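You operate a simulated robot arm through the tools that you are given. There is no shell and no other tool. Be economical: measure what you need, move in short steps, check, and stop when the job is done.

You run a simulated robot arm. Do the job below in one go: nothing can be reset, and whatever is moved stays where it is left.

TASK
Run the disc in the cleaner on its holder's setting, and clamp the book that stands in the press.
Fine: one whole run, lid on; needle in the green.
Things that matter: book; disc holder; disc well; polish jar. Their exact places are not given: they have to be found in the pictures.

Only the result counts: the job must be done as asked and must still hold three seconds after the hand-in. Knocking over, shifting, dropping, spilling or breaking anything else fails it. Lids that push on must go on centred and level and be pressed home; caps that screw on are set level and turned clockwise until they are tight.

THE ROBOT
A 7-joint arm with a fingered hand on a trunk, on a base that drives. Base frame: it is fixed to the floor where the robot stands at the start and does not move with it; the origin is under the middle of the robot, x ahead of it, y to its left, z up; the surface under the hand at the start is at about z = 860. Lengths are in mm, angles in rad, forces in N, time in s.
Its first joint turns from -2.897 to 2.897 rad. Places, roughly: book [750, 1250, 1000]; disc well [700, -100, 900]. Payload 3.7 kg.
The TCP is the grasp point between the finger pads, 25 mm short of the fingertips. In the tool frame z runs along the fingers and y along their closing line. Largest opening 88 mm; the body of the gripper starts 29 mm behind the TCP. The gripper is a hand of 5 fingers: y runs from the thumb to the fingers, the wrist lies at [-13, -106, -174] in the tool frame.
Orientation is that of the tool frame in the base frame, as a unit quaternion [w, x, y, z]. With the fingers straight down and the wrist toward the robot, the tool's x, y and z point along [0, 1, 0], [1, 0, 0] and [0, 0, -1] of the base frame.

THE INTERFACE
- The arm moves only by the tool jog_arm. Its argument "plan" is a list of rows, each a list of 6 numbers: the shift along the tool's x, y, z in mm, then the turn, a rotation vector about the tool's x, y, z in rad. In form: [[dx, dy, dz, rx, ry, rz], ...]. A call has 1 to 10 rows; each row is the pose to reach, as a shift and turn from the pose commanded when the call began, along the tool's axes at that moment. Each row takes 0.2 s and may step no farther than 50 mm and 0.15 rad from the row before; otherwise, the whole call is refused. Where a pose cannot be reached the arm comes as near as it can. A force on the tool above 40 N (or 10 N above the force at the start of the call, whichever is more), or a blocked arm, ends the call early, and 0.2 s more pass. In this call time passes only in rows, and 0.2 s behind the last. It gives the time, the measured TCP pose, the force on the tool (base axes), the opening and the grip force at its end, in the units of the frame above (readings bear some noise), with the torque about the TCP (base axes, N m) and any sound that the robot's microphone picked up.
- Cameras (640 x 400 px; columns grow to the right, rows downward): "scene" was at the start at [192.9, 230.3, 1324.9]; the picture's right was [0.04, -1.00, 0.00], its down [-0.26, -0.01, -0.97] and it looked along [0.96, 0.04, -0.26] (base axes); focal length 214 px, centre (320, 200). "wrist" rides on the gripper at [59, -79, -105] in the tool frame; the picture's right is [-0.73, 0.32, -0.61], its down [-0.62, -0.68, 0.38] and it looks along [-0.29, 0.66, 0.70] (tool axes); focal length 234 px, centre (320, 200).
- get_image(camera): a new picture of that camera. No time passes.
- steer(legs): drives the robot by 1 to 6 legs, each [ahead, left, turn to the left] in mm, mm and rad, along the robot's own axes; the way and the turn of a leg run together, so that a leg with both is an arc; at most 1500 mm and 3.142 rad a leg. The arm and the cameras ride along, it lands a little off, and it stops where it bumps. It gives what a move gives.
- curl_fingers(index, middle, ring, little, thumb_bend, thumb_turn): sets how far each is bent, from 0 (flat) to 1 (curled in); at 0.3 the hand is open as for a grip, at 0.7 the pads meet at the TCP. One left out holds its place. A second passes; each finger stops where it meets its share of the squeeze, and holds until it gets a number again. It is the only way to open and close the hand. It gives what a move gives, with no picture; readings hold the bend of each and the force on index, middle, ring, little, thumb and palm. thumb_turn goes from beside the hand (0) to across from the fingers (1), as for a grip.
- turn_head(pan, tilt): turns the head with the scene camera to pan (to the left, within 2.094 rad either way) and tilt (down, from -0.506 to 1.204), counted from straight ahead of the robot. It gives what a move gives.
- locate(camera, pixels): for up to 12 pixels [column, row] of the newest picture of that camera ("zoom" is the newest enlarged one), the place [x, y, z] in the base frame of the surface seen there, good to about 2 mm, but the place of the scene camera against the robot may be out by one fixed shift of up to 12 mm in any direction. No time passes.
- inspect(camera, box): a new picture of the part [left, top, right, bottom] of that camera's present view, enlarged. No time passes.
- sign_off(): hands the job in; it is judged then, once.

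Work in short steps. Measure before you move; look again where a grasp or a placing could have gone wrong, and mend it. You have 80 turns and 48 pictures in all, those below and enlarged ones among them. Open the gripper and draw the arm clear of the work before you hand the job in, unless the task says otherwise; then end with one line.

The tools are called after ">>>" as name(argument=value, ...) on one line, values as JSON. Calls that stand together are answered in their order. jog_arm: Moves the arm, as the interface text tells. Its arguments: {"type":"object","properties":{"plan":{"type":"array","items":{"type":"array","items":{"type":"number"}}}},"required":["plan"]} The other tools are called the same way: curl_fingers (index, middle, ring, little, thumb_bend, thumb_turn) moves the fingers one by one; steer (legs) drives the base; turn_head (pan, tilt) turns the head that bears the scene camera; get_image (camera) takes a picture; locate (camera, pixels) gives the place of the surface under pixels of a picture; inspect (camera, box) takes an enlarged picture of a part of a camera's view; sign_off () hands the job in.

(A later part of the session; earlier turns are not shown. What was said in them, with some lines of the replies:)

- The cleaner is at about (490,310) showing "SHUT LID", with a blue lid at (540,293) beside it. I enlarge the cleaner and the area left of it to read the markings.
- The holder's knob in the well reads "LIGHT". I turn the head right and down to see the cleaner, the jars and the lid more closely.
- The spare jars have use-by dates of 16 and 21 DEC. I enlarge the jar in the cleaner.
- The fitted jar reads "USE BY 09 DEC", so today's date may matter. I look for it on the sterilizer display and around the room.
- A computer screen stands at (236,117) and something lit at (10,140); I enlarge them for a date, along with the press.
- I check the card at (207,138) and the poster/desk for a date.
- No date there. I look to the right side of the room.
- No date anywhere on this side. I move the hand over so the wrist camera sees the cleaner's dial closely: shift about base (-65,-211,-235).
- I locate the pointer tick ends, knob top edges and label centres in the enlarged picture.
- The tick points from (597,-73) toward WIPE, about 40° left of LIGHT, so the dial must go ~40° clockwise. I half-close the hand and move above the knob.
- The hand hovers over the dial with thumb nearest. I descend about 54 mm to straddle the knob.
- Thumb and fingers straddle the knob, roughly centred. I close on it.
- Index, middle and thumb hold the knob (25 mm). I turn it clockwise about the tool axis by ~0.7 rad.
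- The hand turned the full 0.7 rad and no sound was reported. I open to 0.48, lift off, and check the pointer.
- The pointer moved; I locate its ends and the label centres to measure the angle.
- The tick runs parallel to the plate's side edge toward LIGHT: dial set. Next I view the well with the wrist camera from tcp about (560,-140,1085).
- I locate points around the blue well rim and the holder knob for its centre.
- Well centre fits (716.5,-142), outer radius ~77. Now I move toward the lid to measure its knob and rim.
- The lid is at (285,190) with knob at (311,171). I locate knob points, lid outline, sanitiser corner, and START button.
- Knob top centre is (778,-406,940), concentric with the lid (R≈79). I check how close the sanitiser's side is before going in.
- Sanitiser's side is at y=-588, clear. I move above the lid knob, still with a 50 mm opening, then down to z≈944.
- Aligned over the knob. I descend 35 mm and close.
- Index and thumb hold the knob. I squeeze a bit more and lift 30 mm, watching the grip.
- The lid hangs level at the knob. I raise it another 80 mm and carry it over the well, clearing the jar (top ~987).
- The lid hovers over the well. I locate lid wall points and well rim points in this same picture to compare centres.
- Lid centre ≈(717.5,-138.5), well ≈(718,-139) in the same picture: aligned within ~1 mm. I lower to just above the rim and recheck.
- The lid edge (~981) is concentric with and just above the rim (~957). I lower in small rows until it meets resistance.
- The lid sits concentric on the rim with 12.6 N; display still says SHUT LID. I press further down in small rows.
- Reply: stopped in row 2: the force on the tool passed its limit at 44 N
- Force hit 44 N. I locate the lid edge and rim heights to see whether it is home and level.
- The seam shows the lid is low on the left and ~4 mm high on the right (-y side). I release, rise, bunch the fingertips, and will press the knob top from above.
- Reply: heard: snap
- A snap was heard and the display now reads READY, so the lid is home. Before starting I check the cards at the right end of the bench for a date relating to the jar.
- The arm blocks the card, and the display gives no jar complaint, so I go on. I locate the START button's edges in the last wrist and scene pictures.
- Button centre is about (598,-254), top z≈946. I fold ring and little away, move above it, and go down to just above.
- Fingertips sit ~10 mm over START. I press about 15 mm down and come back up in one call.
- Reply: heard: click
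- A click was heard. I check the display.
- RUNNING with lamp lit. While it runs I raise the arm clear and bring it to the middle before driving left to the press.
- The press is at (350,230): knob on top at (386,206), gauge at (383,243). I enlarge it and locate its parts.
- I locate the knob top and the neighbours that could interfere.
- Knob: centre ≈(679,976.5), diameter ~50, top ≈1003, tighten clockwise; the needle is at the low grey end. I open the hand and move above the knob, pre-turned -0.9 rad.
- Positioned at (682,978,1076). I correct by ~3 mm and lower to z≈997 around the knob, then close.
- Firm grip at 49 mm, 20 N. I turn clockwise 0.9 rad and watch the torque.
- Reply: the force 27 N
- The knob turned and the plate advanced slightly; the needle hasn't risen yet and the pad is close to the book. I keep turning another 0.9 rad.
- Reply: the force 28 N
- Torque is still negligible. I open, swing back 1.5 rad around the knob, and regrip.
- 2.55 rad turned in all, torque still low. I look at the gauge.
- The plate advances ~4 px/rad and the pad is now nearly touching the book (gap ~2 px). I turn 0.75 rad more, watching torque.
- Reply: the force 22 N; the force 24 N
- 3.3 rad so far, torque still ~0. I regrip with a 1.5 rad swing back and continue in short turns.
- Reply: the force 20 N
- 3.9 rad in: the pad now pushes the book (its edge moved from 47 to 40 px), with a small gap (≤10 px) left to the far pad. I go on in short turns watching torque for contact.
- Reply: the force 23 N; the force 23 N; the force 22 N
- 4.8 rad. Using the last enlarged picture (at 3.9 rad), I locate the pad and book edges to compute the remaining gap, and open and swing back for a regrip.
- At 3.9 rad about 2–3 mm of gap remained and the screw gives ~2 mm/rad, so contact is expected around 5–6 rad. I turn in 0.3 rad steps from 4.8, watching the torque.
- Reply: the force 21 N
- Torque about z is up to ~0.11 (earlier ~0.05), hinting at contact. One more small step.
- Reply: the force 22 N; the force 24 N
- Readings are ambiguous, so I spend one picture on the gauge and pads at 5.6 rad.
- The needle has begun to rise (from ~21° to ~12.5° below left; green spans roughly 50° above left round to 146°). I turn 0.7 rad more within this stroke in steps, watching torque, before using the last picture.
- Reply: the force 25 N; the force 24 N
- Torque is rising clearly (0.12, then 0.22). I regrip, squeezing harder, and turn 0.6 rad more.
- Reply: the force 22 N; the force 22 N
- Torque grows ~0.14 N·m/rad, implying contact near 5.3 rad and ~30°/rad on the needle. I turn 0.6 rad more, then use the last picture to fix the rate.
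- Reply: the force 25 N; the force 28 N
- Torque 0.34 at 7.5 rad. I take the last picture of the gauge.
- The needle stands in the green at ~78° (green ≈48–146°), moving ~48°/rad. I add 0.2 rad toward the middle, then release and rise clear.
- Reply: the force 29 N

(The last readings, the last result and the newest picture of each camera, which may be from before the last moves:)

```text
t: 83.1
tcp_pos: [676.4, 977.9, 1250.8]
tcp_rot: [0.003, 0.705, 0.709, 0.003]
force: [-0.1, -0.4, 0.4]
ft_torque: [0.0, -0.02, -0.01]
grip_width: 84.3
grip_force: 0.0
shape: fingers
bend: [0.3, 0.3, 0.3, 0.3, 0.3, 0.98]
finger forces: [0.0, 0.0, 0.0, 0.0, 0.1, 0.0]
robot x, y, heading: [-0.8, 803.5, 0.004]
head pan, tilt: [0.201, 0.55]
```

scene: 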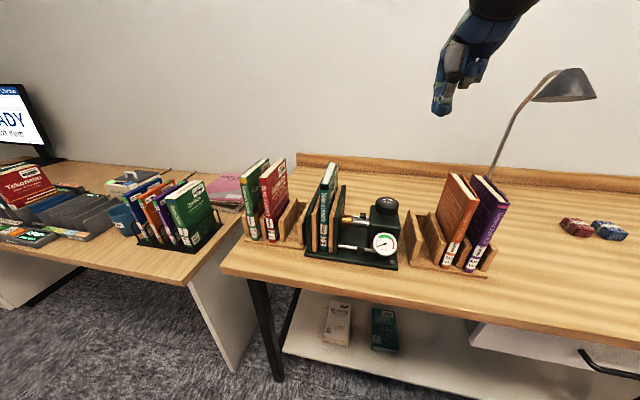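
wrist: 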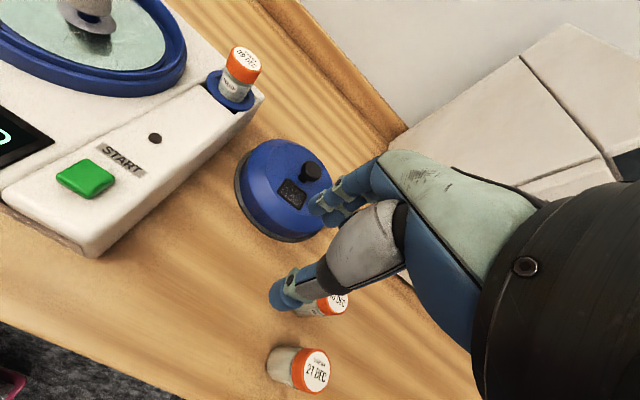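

The hand is clear. I retract toward the robot and drive back near the cleaner (known clear path) to listen for the run's end.

>>> jog_arm(plan=[[-10, -40, 0, 0, 0, 0], [-25, -80, 0, 0, 0, 0], [-38, -115, 0, 0, 0, 0]])

>>> steer(legs=[[0, -700, 0]])

>>> jog_arm(plan=[[0, 0, 0, 0, 0, 0], [0, 0, 0, 0, 0, 0], [0, 0, 0, 0, 0, 0], [0, 0, 0, 0, 0, 0], [0, 0, 0, 0, 0, 0], [0, 0, 0, 0, 0, 0], [0, 0, 0, 0, 0, 0], [0, 0, 0, 0, 0, 0], [0, 0, 0, 0, 0, 0], [0, 0, 0, 0, 0, 0]])

>>> jog_arm(plan=[[0, 0, 0, 0, 0, 0], [0, 0, 0, 0, 0, 0], [0, 0, 0, 0, 0, 0], [0, 0, 0, 0, 0, 0], [0, 0, 0, 0, 0, 0], [0, 0, 0, 0, 0, 0], [0, 0, 0, 0, 0, 0], [0, 0, 0, 0, 0, 0], [0, 0, 0, 0, 0, 0], [0, 0, 0, 0, 0, 0]])

>>> get_image(camera="scene")

```text
t: 83.9
tcp_pos: [561.6, 937.9, 1248.5]
tcp_rot: [0.004, 0.705, 0.709, 0.003]
force: [0.0, 0.4, -0.8]
ft_torque: [-0.03, -0.02, -0.01]
grip_width: 84.3
grip_force: 0.0
shape: fingers
bend: [0.3, 0.3, 0.3, 0.3, 0.3, 0.98]
finger forces: [0.0, 0.1, 0.0, 0.0, 0.0, 0.0]
robot x, y, heading: [-2.1, 805.8, 0.007]
head pan, tilt: [0.201, 0.55]
```

```text
t: 87.7
tcp_pos: [567.1, 247.9, 1250.6]
tcp_rot: [0.002, 0.705, 0.709, 0.004]
force: [-0.2, -0.2, 0.0]
ft_torque: [0.03, 0.02, 0.0]
grip_width: 84.2
grip_force: 0.1
shape: fingers
bend: [0.3, 0.3, 0.3, 0.3, 0.3, 0.98]
finger forces: [0.0, 0.1, 0.0, 0.1, 0.1, 0.0]
robot x, y, heading: [2.1, 115.8, 0.008]
head pan, tilt: [0.201, 0.55]
```

```text
t: 89.9
tcp_pos: [566.0, 247.9, 1250.6]
tcp_rot: [0.003, 0.705, 0.709, 0.003]
force: [0.2, 0.2, -0.5]
ft_torque: [0.0, 0.02, 0.0]
grip_width: 84.2
grip_force: 0.1
shape: fingers
bend: [0.3, 0.3, 0.3, 0.3, 0.3, 0.98]
finger forces: [0.1, 0.0, 0.0, 0.0, 0.0, 0.1]
robot x, y, heading: [2.7, 115.3, 0.011]
head pan, tilt: [0.201, 0.55]
```

```text
t: 92.1
tcp_pos: [565.6, 247.9, 1250.7]
tcp_rot: [0.003, 0.705, 0.709, 0.003]
force: [-0.6, 0.2, 0.0]
ft_torque: [0.0, -0.01, 0.01]
grip_width: 84.3
grip_force: 0.0
shape: fingers
bend: [0.3, 0.3, 0.3, 0.3, 0.3, 0.98]
finger forces: [0.0, 0.0, 0.0, 0.0, 0.1, 0.1]
robot x, y, heading: [2.0, 115.0, 0.01]
head pan, tilt: [0.201, 0.55]
```

```text
refused: no pictures are left
```

No pictures remain. I wait with the arm still, listening for a sound from the cleaner.

>>> jog_arm(plan=[[0, 0, 0, 0, 0, 0], [0, 0, 0, 0, 0, 0], [0, 0, 0, 0, 0, 0], [0, 0, 0, 0, 0, 0], [0, 0, 0, 0, 0, 0], [0, 0, 0, 0, 0, 0], [0, 0, 0, 0, 0, 0], [0, 0, 0, 0, 0, 0], [0, 0, 0, 0, 0, 0], [0, 0, 0, 0, 0, 0]])

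>>> jog_arm(plan=[[0, 0, 0, 0, 0, 0], [0, 0, 0, 0, 0, 0], [0, 0, 0, 0, 0, 0], [0, 0, 0, 0, 0, 0], [0, 0, 0, 0, 0, 0], [0, 0, 0, 0, 0, 0], [0, 0, 0, 0, 0, 0], [0, 0, 0, 0, 0, 0], [0, 0, 0, 0, 0, 0], [0, 0, 0, 0, 0, 0]])

>>> jog_arm(plan=[[0, 0, 0, 0, 0, 0], [0, 0, 0, 0, 0, 0], [0, 0, 0, 0, 0, 0], [0, 0, 0, 0, 0, 0], [0, 0, 0, 0, 0, 0], [0, 0, 0, 0, 0, 0], [0, 0, 0, 0, 0, 0], [0, 0, 0, 0, 0, 0], [0, 0, 0, 0, 0, 0], [0, 0, 0, 0, 0, 0]])

>>> jog_arm(plan=[[0, 0, 0, 0, 0, 0], [0, 0, 0, 0, 0, 0], [0, 0, 0, 0, 0, 0], [0, 0, 0, 0, 0, 0], [0, 0, 0, 0, 0, 0], [0, 0, 0, 0, 0, 0], [0, 0, 0, 0, 0, 0], [0, 0, 0, 0, 0, 0], [0, 0, 0, 0, 0, 0], [0, 0, 0, 0, 0, 0]])

>>> jog_arm(plan=[[0, 0, 0, 0, 0, 0], [0, 0, 0, 0, 0, 0], [0, 0, 0, 0, 0, 0], [0, 0, 0, 0, 0, 0], [0, 0, 0, 0, 0, 0], [0, 0, 0, 0, 0, 0], [0, 0, 0, 0, 0, 0], [0, 0, 0, 0, 0, 0], [0, 0, 0, 0, 0, 0], [0, 0, 0, 0, 0, 0]])

>>> jog_arm(plan=[[0, 0, 0, 0, 0, 0], [0, 0, 0, 0, 0, 0], [0, 0, 0, 0, 0, 0], [0, 0, 0, 0, 0, 0], [0, 0, 0, 0, 0, 0], [0, 0, 0, 0, 0, 0], [0, 0, 0, 0, 0, 0], [0, 0, 0, 0, 0, 0], [0, 0, 0, 0, 0, 0], [0, 0, 0, 0, 0, 0]])

>>> jog_arm(plan=[[0, 0, 0, 0, 0, 0], [0, 0, 0, 0, 0, 0], [0, 0, 0, 0, 0, 0], [0, 0, 0, 0, 0, 0], [0, 0, 0, 0, 0, 0], [0, 0, 0, 0, 0, 0], [0, 0, 0, 0, 0, 0], [0, 0, 0, 0, 0, 0], [0, 0, 0, 0, 0, 0], [0, 0, 0, 0, 0, 0]])

>>> jog_arm(plan=[[0, 0, 0, 0, 0, 0], [0, 0, 0, 0, 0, 0], [0, 0, 0, 0, 0, 0], [0, 0, 0, 0, 0, 0], [0, 0, 0, 0, 0, 0], [0, 0, 0, 0, 0, 0], [0, 0, 0, 0, 0, 0], [0, 0, 0, 0, 0, 0], [0, 0, 0, 0, 0, 0], [0, 0, 0, 0, 0, 0]])

```text
t: 94.3
tcp_pos: [565.0, 247.4, 1249.7]
tcp_rot: [0.003, 0.704, 0.71, 0.003]
force: [0.2, -0.3, -0.3]
ft_torque: [0.0, 0.0, 0.02]
grip_width: 84.5
grip_force: 0.1
shape: fingers
bend: [0.3, 0.3, 0.3, 0.3, 0.3, 0.98]
finger forces: [0.0, 0.1, 0.0, 0.0, 0.1, 0.0]
robot x, y, heading: [1.2, 115.8, 0.009]
head pan, tilt: [0.201, 0.55]
```

```text
t: 96.5
tcp_pos: [566.5, 248.3, 1250.1]
tcp_rot: [0.003, 0.705, 0.709, 0.003]
force: [-0.9, 0.0, 0.4]
ft_torque: [0.03, -0.01, -0.03]
grip_width: 84.5
grip_force: 0.1
shape: fingers
bend: [0.3, 0.3, 0.3, 0.3, 0.3, 0.98]
finger forces: [0.0, 0.0, 0.0, 0.1, 0.0, 0.0]
robot x, y, heading: [1.6, 116.5, 0.011]
head pan, tilt: [0.201, 0.55]
```

```text
t: 98.7
tcp_pos: [565.2, 248.5, 1251.6]
tcp_rot: [0.003, 0.705, 0.71, 0.003]
force: [-0.8, 0.1, -0.1]
ft_torque: [0.0, -0.01, -0.01]
grip_width: 84.6
grip_force: 0.1
shape: fingers
bend: [0.3, 0.3, 0.3, 0.3, 0.3, 0.98]
finger forces: [0.0, 0.0, 0.0, 0.0, 0.1, 0.0]
robot x, y, heading: [2.6, 113.6, 0.006]
head pan, tilt: [0.201, 0.55]
```

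```text
t: 100.9
tcp_pos: [565.7, 248.9, 1250.5]
tcp_rot: [0.003, 0.705, 0.71, 0.003]
force: [0.6, 1.2, -0.6]
ft_torque: [-0.04, 0.0, 0.03]
grip_width: 84.8
grip_force: 0.0
shape: fingers
bend: [0.3, 0.3, 0.3, 0.3, 0.3, 0.98]
finger forces: [0.0, 0.0, 0.0, 0.0, 0.0, 0.0]
robot x, y, heading: [2.2, 114.5, 0.006]
head pan, tilt: [0.201, 0.55]
```

```text
t: 103.1
tcp_pos: [566.3, 248.1, 1251.0]
tcp_rot: [0.003, 0.704, 0.71, 0.004]
force: [0.6, -0.3, -0.1]
ft_torque: [0.01, 0.01, 0.0]
grip_width: 84.4
grip_force: 0.1
shape: fingers
bend: [0.3, 0.3, 0.3, 0.3, 0.3, 0.98]
finger forces: [0.1, 0.0, 0.1, 0.0, 0.0, 0.0]
robot x, y, heading: [1.3, 112.7, 0.002]
head pan, tilt: [0.201, 0.55]
```

```text
t: 105.3
tcp_pos: [566.3, 248.9, 1251.1]
tcp_rot: [0.003, 0.705, 0.709, 0.003]
force: [-0.3, -0.3, -0.8]
ft_torque: [-0.02, -0.01, -0.03]
grip_width: 84.5
grip_force: 0.0
shape: fingers
bend: [0.3, 0.3, 0.3, 0.3, 0.3, 0.98]
finger forces: [0.0, 0.1, 0.0, 0.1, 0.0, 0.1]
robot x, y, heading: [3.0, 116.3, 0.011]
head pan, tilt: [0.201, 0.55]
```

```text
t: 107.5
tcp_pos: [567.2, 248.8, 1250.6]
tcp_rot: [0.003, 0.704, 0.71, 0.003]
force: [0.2, 0.0, 0.0]
ft_torque: [0.0, 0.0, -0.02]
grip_width: 84.4
grip_force: 0.1
shape: fingers
bend: [0.3, 0.3, 0.3, 0.3, 0.3, 0.98]
finger forces: [0.0, 0.0, 0.0, 0.0, 0.0, 0.1]
robot x, y, heading: [2.3, 113.0, 0.012]
head pan, tilt: [0.201, 0.55]
```

```text
t: 109.7
tcp_pos: [565.7, 248.5, 1249.8]
tcp_rot: [0.003, 0.705, 0.709, 0.003]
force: [-0.6, 0.2, 0.9]
ft_torque: [-0.01, 0.0, 0.0]
grip_width: 84.6
grip_force: 0.0
shape: fingers
bend: [0.3, 0.3, 0.3, 0.3, 0.3, 0.98]
finger forces: [0.1, 0.1, 0.1, 0.1, 0.0, 0.0]
robot x, y, heading: [3.6, 114.4, 0.011]
head pan, tilt: [0.201, 0.55]
```

No sound yet, 75 s since start. I wait some more for safety.

>>> jog_arm(plan=[[0, 0, 0, 0, 0, 0], [0, 0, 0, 0, 0, 0], [0, 0, 0, 0, 0, 0], [0, 0, 0, 0, 0, 0], [0, 0, 0, 0, 0, 0], [0, 0, 0, 0, 0, 0], [0, 0, 0, 0, 0, 0], [0, 0, 0, 0, 0, 0], [0, 0, 0, 0, 0, 0], [0, 0, 0, 0, 0, 0]])

>>> jog_arm(plan=[[0, 0, 0, 0, 0, 0], [0, 0, 0, 0, 0, 0], [0, 0, 0, 0, 0, 0], [0, 0, 0, 0, 0, 0], [0, 0, 0, 0, 0, 0], [0, 0, 0, 0, 0, 0], [0, 0, 0, 0, 0, 0], [0, 0, 0, 0, 0, 0], [0, 0, 0, 0, 0, 0], [0, 0, 0, 0, 0, 0]])

>>> jog_arm(plan=[[0, 0, 0, 0, 0, 0], [0, 0, 0, 0, 0, 0], [0, 0, 0, 0, 0, 0], [0, 0, 0, 0, 0, 0], [0, 0, 0, 0, 0, 0], [0, 0, 0, 0, 0, 0], [0, 0, 0, 0, 0, 0], [0, 0, 0, 0, 0, 0], [0, 0, 0, 0, 0, 0], [0, 0, 0, 0, 0, 0]])

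>>> jog_arm(plan=[[0, 0, 0, 0, 0, 0], [0, 0, 0, 0, 0, 0], [0, 0, 0, 0, 0, 0], [0, 0, 0, 0, 0, 0], [0, 0, 0, 0, 0, 0], [0, 0, 0, 0, 0, 0], [0, 0, 0, 0, 0, 0], [0, 0, 0, 0, 0, 0], [0, 0, 0, 0, 0, 0], [0, 0, 0, 0, 0, 0]])

>>> jog_arm(plan=[[0, 0, 0, 0, 0, 0], [0, 0, 0, 0, 0, 0], [0, 0, 0, 0, 0, 0], [0, 0, 0, 0, 0, 0], [0, 0, 0, 0, 0, 0], [0, 0, 0, 0, 0, 0], [0, 0, 0, 0, 0, 0], [0, 0, 0, 0, 0, 0], [0, 0, 0, 0, 0, 0], [0, 0, 0, 0, 0, 0]])

>>> jog_arm(plan=[[0, 0, 0, 0, 0, 0], [0, 0, 0, 0, 0, 0], [0, 0, 0, 0, 0, 0], [0, 0, 0, 0, 0, 0], [0, 0, 0, 0, 0, 0], [0, 0, 0, 0, 0, 0], [0, 0, 0, 0, 0, 0], [0, 0, 0, 0, 0, 0], [0, 0, 0, 0, 0, 0], [0, 0, 0, 0, 0, 0]])

>>> jog_arm(plan=[[0, 0, 0, 0, 0, 0], [0, 0, 0, 0, 0, 0], [0, 0, 0, 0, 0, 0], [0, 0, 0, 0, 0, 0], [0, 0, 0, 0, 0, 0], [0, 0, 0, 0, 0, 0], [0, 0, 0, 0, 0, 0], [0, 0, 0, 0, 0, 0], [0, 0, 0, 0, 0, 0], [0, 0, 0, 0, 0, 0]])

>>> jog_arm(plan=[[0, 0, 0, 0, 0, 0], [0, 0, 0, 0, 0, 0], [0, 0, 0, 0, 0, 0], [0, 0, 0, 0, 0, 0], [0, 0, 0, 0, 0, 0], [0, 0, 0, 0, 0, 0], [0, 0, 0, 0, 0, 0], [0, 0, 0, 0, 0, 0], [0, 0, 0, 0, 0, 0], [0, 0, 0, 0, 0, 0]])

```text
t: 111.9
tcp_pos: [566.2, 247.8, 1250.5]
tcp_rot: [0.004, 0.704, 0.71, 0.004]
force: [0.3, 0.4, -0.5]
ft_torque: [0.02, 0.04, -0.02]
grip_width: 84.7
grip_force: 0.0
shape: fingers
bend: [0.3, 0.3, 0.3, 0.3, 0.3, 0.98]
finger forces: [0.0, 0.0, 0.1, 0.0, 0.0, 0.1]
robot x, y, heading: [3.4, 112.5, 0.009]
head pan, tilt: [0.201, 0.55]
```

```text
t: 114.1
tcp_pos: [566.9, 247.5, 1250.0]
tcp_rot: [0.003, 0.704, 0.71, 0.005]
force: [-0.4, 0.4, -0.4]
ft_torque: [0.03, -0.01, 0.01]
grip_width: 84.3
grip_force: 0.0
shape: fingers
bend: [0.3, 0.3, 0.3, 0.3, 0.3, 0.98]
finger forces: [0.0, 0.1, 0.0, 0.1, 0.0, 0.1]
robot x, y, heading: [1.7, 118.2, 0.015]
head pan, tilt: [0.201, 0.55]
```

```text
t: 116.3
tcp_pos: [565.0, 248.5, 1250.8]
tcp_rot: [0.003, 0.704, 0.71, 0.004]
force: [-0.1, 0.4, -0.7]
ft_torque: [-0.01, 0.02, -0.02]
grip_width: 84.5
grip_force: 0.0
shape: fingers
bend: [0.3, 0.3, 0.3, 0.3, 0.3, 0.98]
finger forces: [0.1, 0.0, 0.1, 0.0, 0.0, 0.1]
robot x, y, heading: [2.8, 115.7, 0.013]
head pan, tilt: [0.201, 0.55]
```

```text
t: 118.5
tcp_pos: [566.5, 248.4, 1250.9]
tcp_rot: [0.003, 0.705, 0.71, 0.003]
force: [-0.2, -0.3, -0.3]
ft_torque: [-0.03, 0.0, -0.02]
grip_width: 84.4
grip_force: 0.1
shape: fingers
bend: [0.3, 0.3, 0.3, 0.3, 0.3, 0.98]
finger forces: [0.1, 0.1, 0.0, 0.1, 0.0, 0.2]
robot x, y, heading: [2.5, 116.4, 0.009]
head pan, tilt: [0.201, 0.55]
```

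```text
t: 120.7
tcp_pos: [567.0, 247.6, 1250.4]
tcp_rot: [0.003, 0.704, 0.71, 0.003]
force: [0.2, -0.1, -0.1]
ft_torque: [0.0, -0.01, 0.0]
grip_width: 84.5
grip_force: 0.0
shape: fingers
bend: [0.3, 0.3, 0.3, 0.3, 0.3, 0.98]
finger forces: [0.0, 0.0, 0.1, 0.1, 0.0, 0.0]
robot x, y, heading: [2.2, 113.7, 0.011]
head pan, tilt: [0.201, 0.55]
```

```text
t: 122.9
tcp_pos: [565.4, 248.4, 1250.4]
tcp_rot: [0.003, 0.705, 0.71, 0.004]
force: [-0.6, -0.5, -0.1]
ft_torque: [0.02, 0.0, -0.02]
grip_width: 84.6
grip_force: 0.0
shape: fingers
bend: [0.3, 0.3, 0.3, 0.3, 0.3, 0.98]
finger forces: [0.0, 0.0, 0.1, 0.1, 0.0, 0.0]
robot x, y, heading: [0.8, 113.7, 0.012]
head pan, tilt: [0.201, 0.55]
```

```text
t: 125.1
tcp_pos: [565.0, 247.9, 1251.2]
tcp_rot: [0.003, 0.705, 0.709, 0.002]
force: [0.3, -0.3, -0.3]
ft_torque: [0.01, 0.01, 0.0]
grip_width: 84.3
grip_force: 0.0
shape: fingers
bend: [0.3, 0.3, 0.3, 0.3, 0.3, 0.98]
finger forces: [0.0, 0.0, 0.1, 0.0, 0.0, 0.0]
robot x, y, heading: [5.5, 113.7, 0.008]
head pan, tilt: [0.201, 0.55]
```

```text
t: 127.3
tcp_pos: [565.6, 248.5, 1250.5]
tcp_rot: [0.002, 0.705, 0.709, 0.003]
force: [-0.2, 0.5, 0.6]
ft_torque: [0.01, -0.03, 0.01]
grip_width: 84.7
grip_force: 0.1
shape: fingers
bend: [0.3, 0.3, 0.3, 0.3, 0.3, 0.98]
finger forces: [0.1, 0.0, 0.0, 0.0, 0.0, 0.0]
robot x, y, heading: [2.0, 114.2, 0.009]
head pan, tilt: [0.201, 0.55]
```

More than 90 s have passed since START, the hand is open and clear, and the needle was last seen in the green. I hand in.

>>> sign_off()

```text
The job is handed in.
```

I set the cleaner to LIGHT, pushed its lid on and started one run. I also tightened the press on the book until the needle was in the green. I had no pictures left to confirm the run finished: the display read RUNNING, and I handed in more than 90 s after pressing START, with no finishing sound heard. I turned the press knob slightly further after the last gauge picture. The fitted polish jar reads use by 09 DEC; I saw no date to check it against and left it in.
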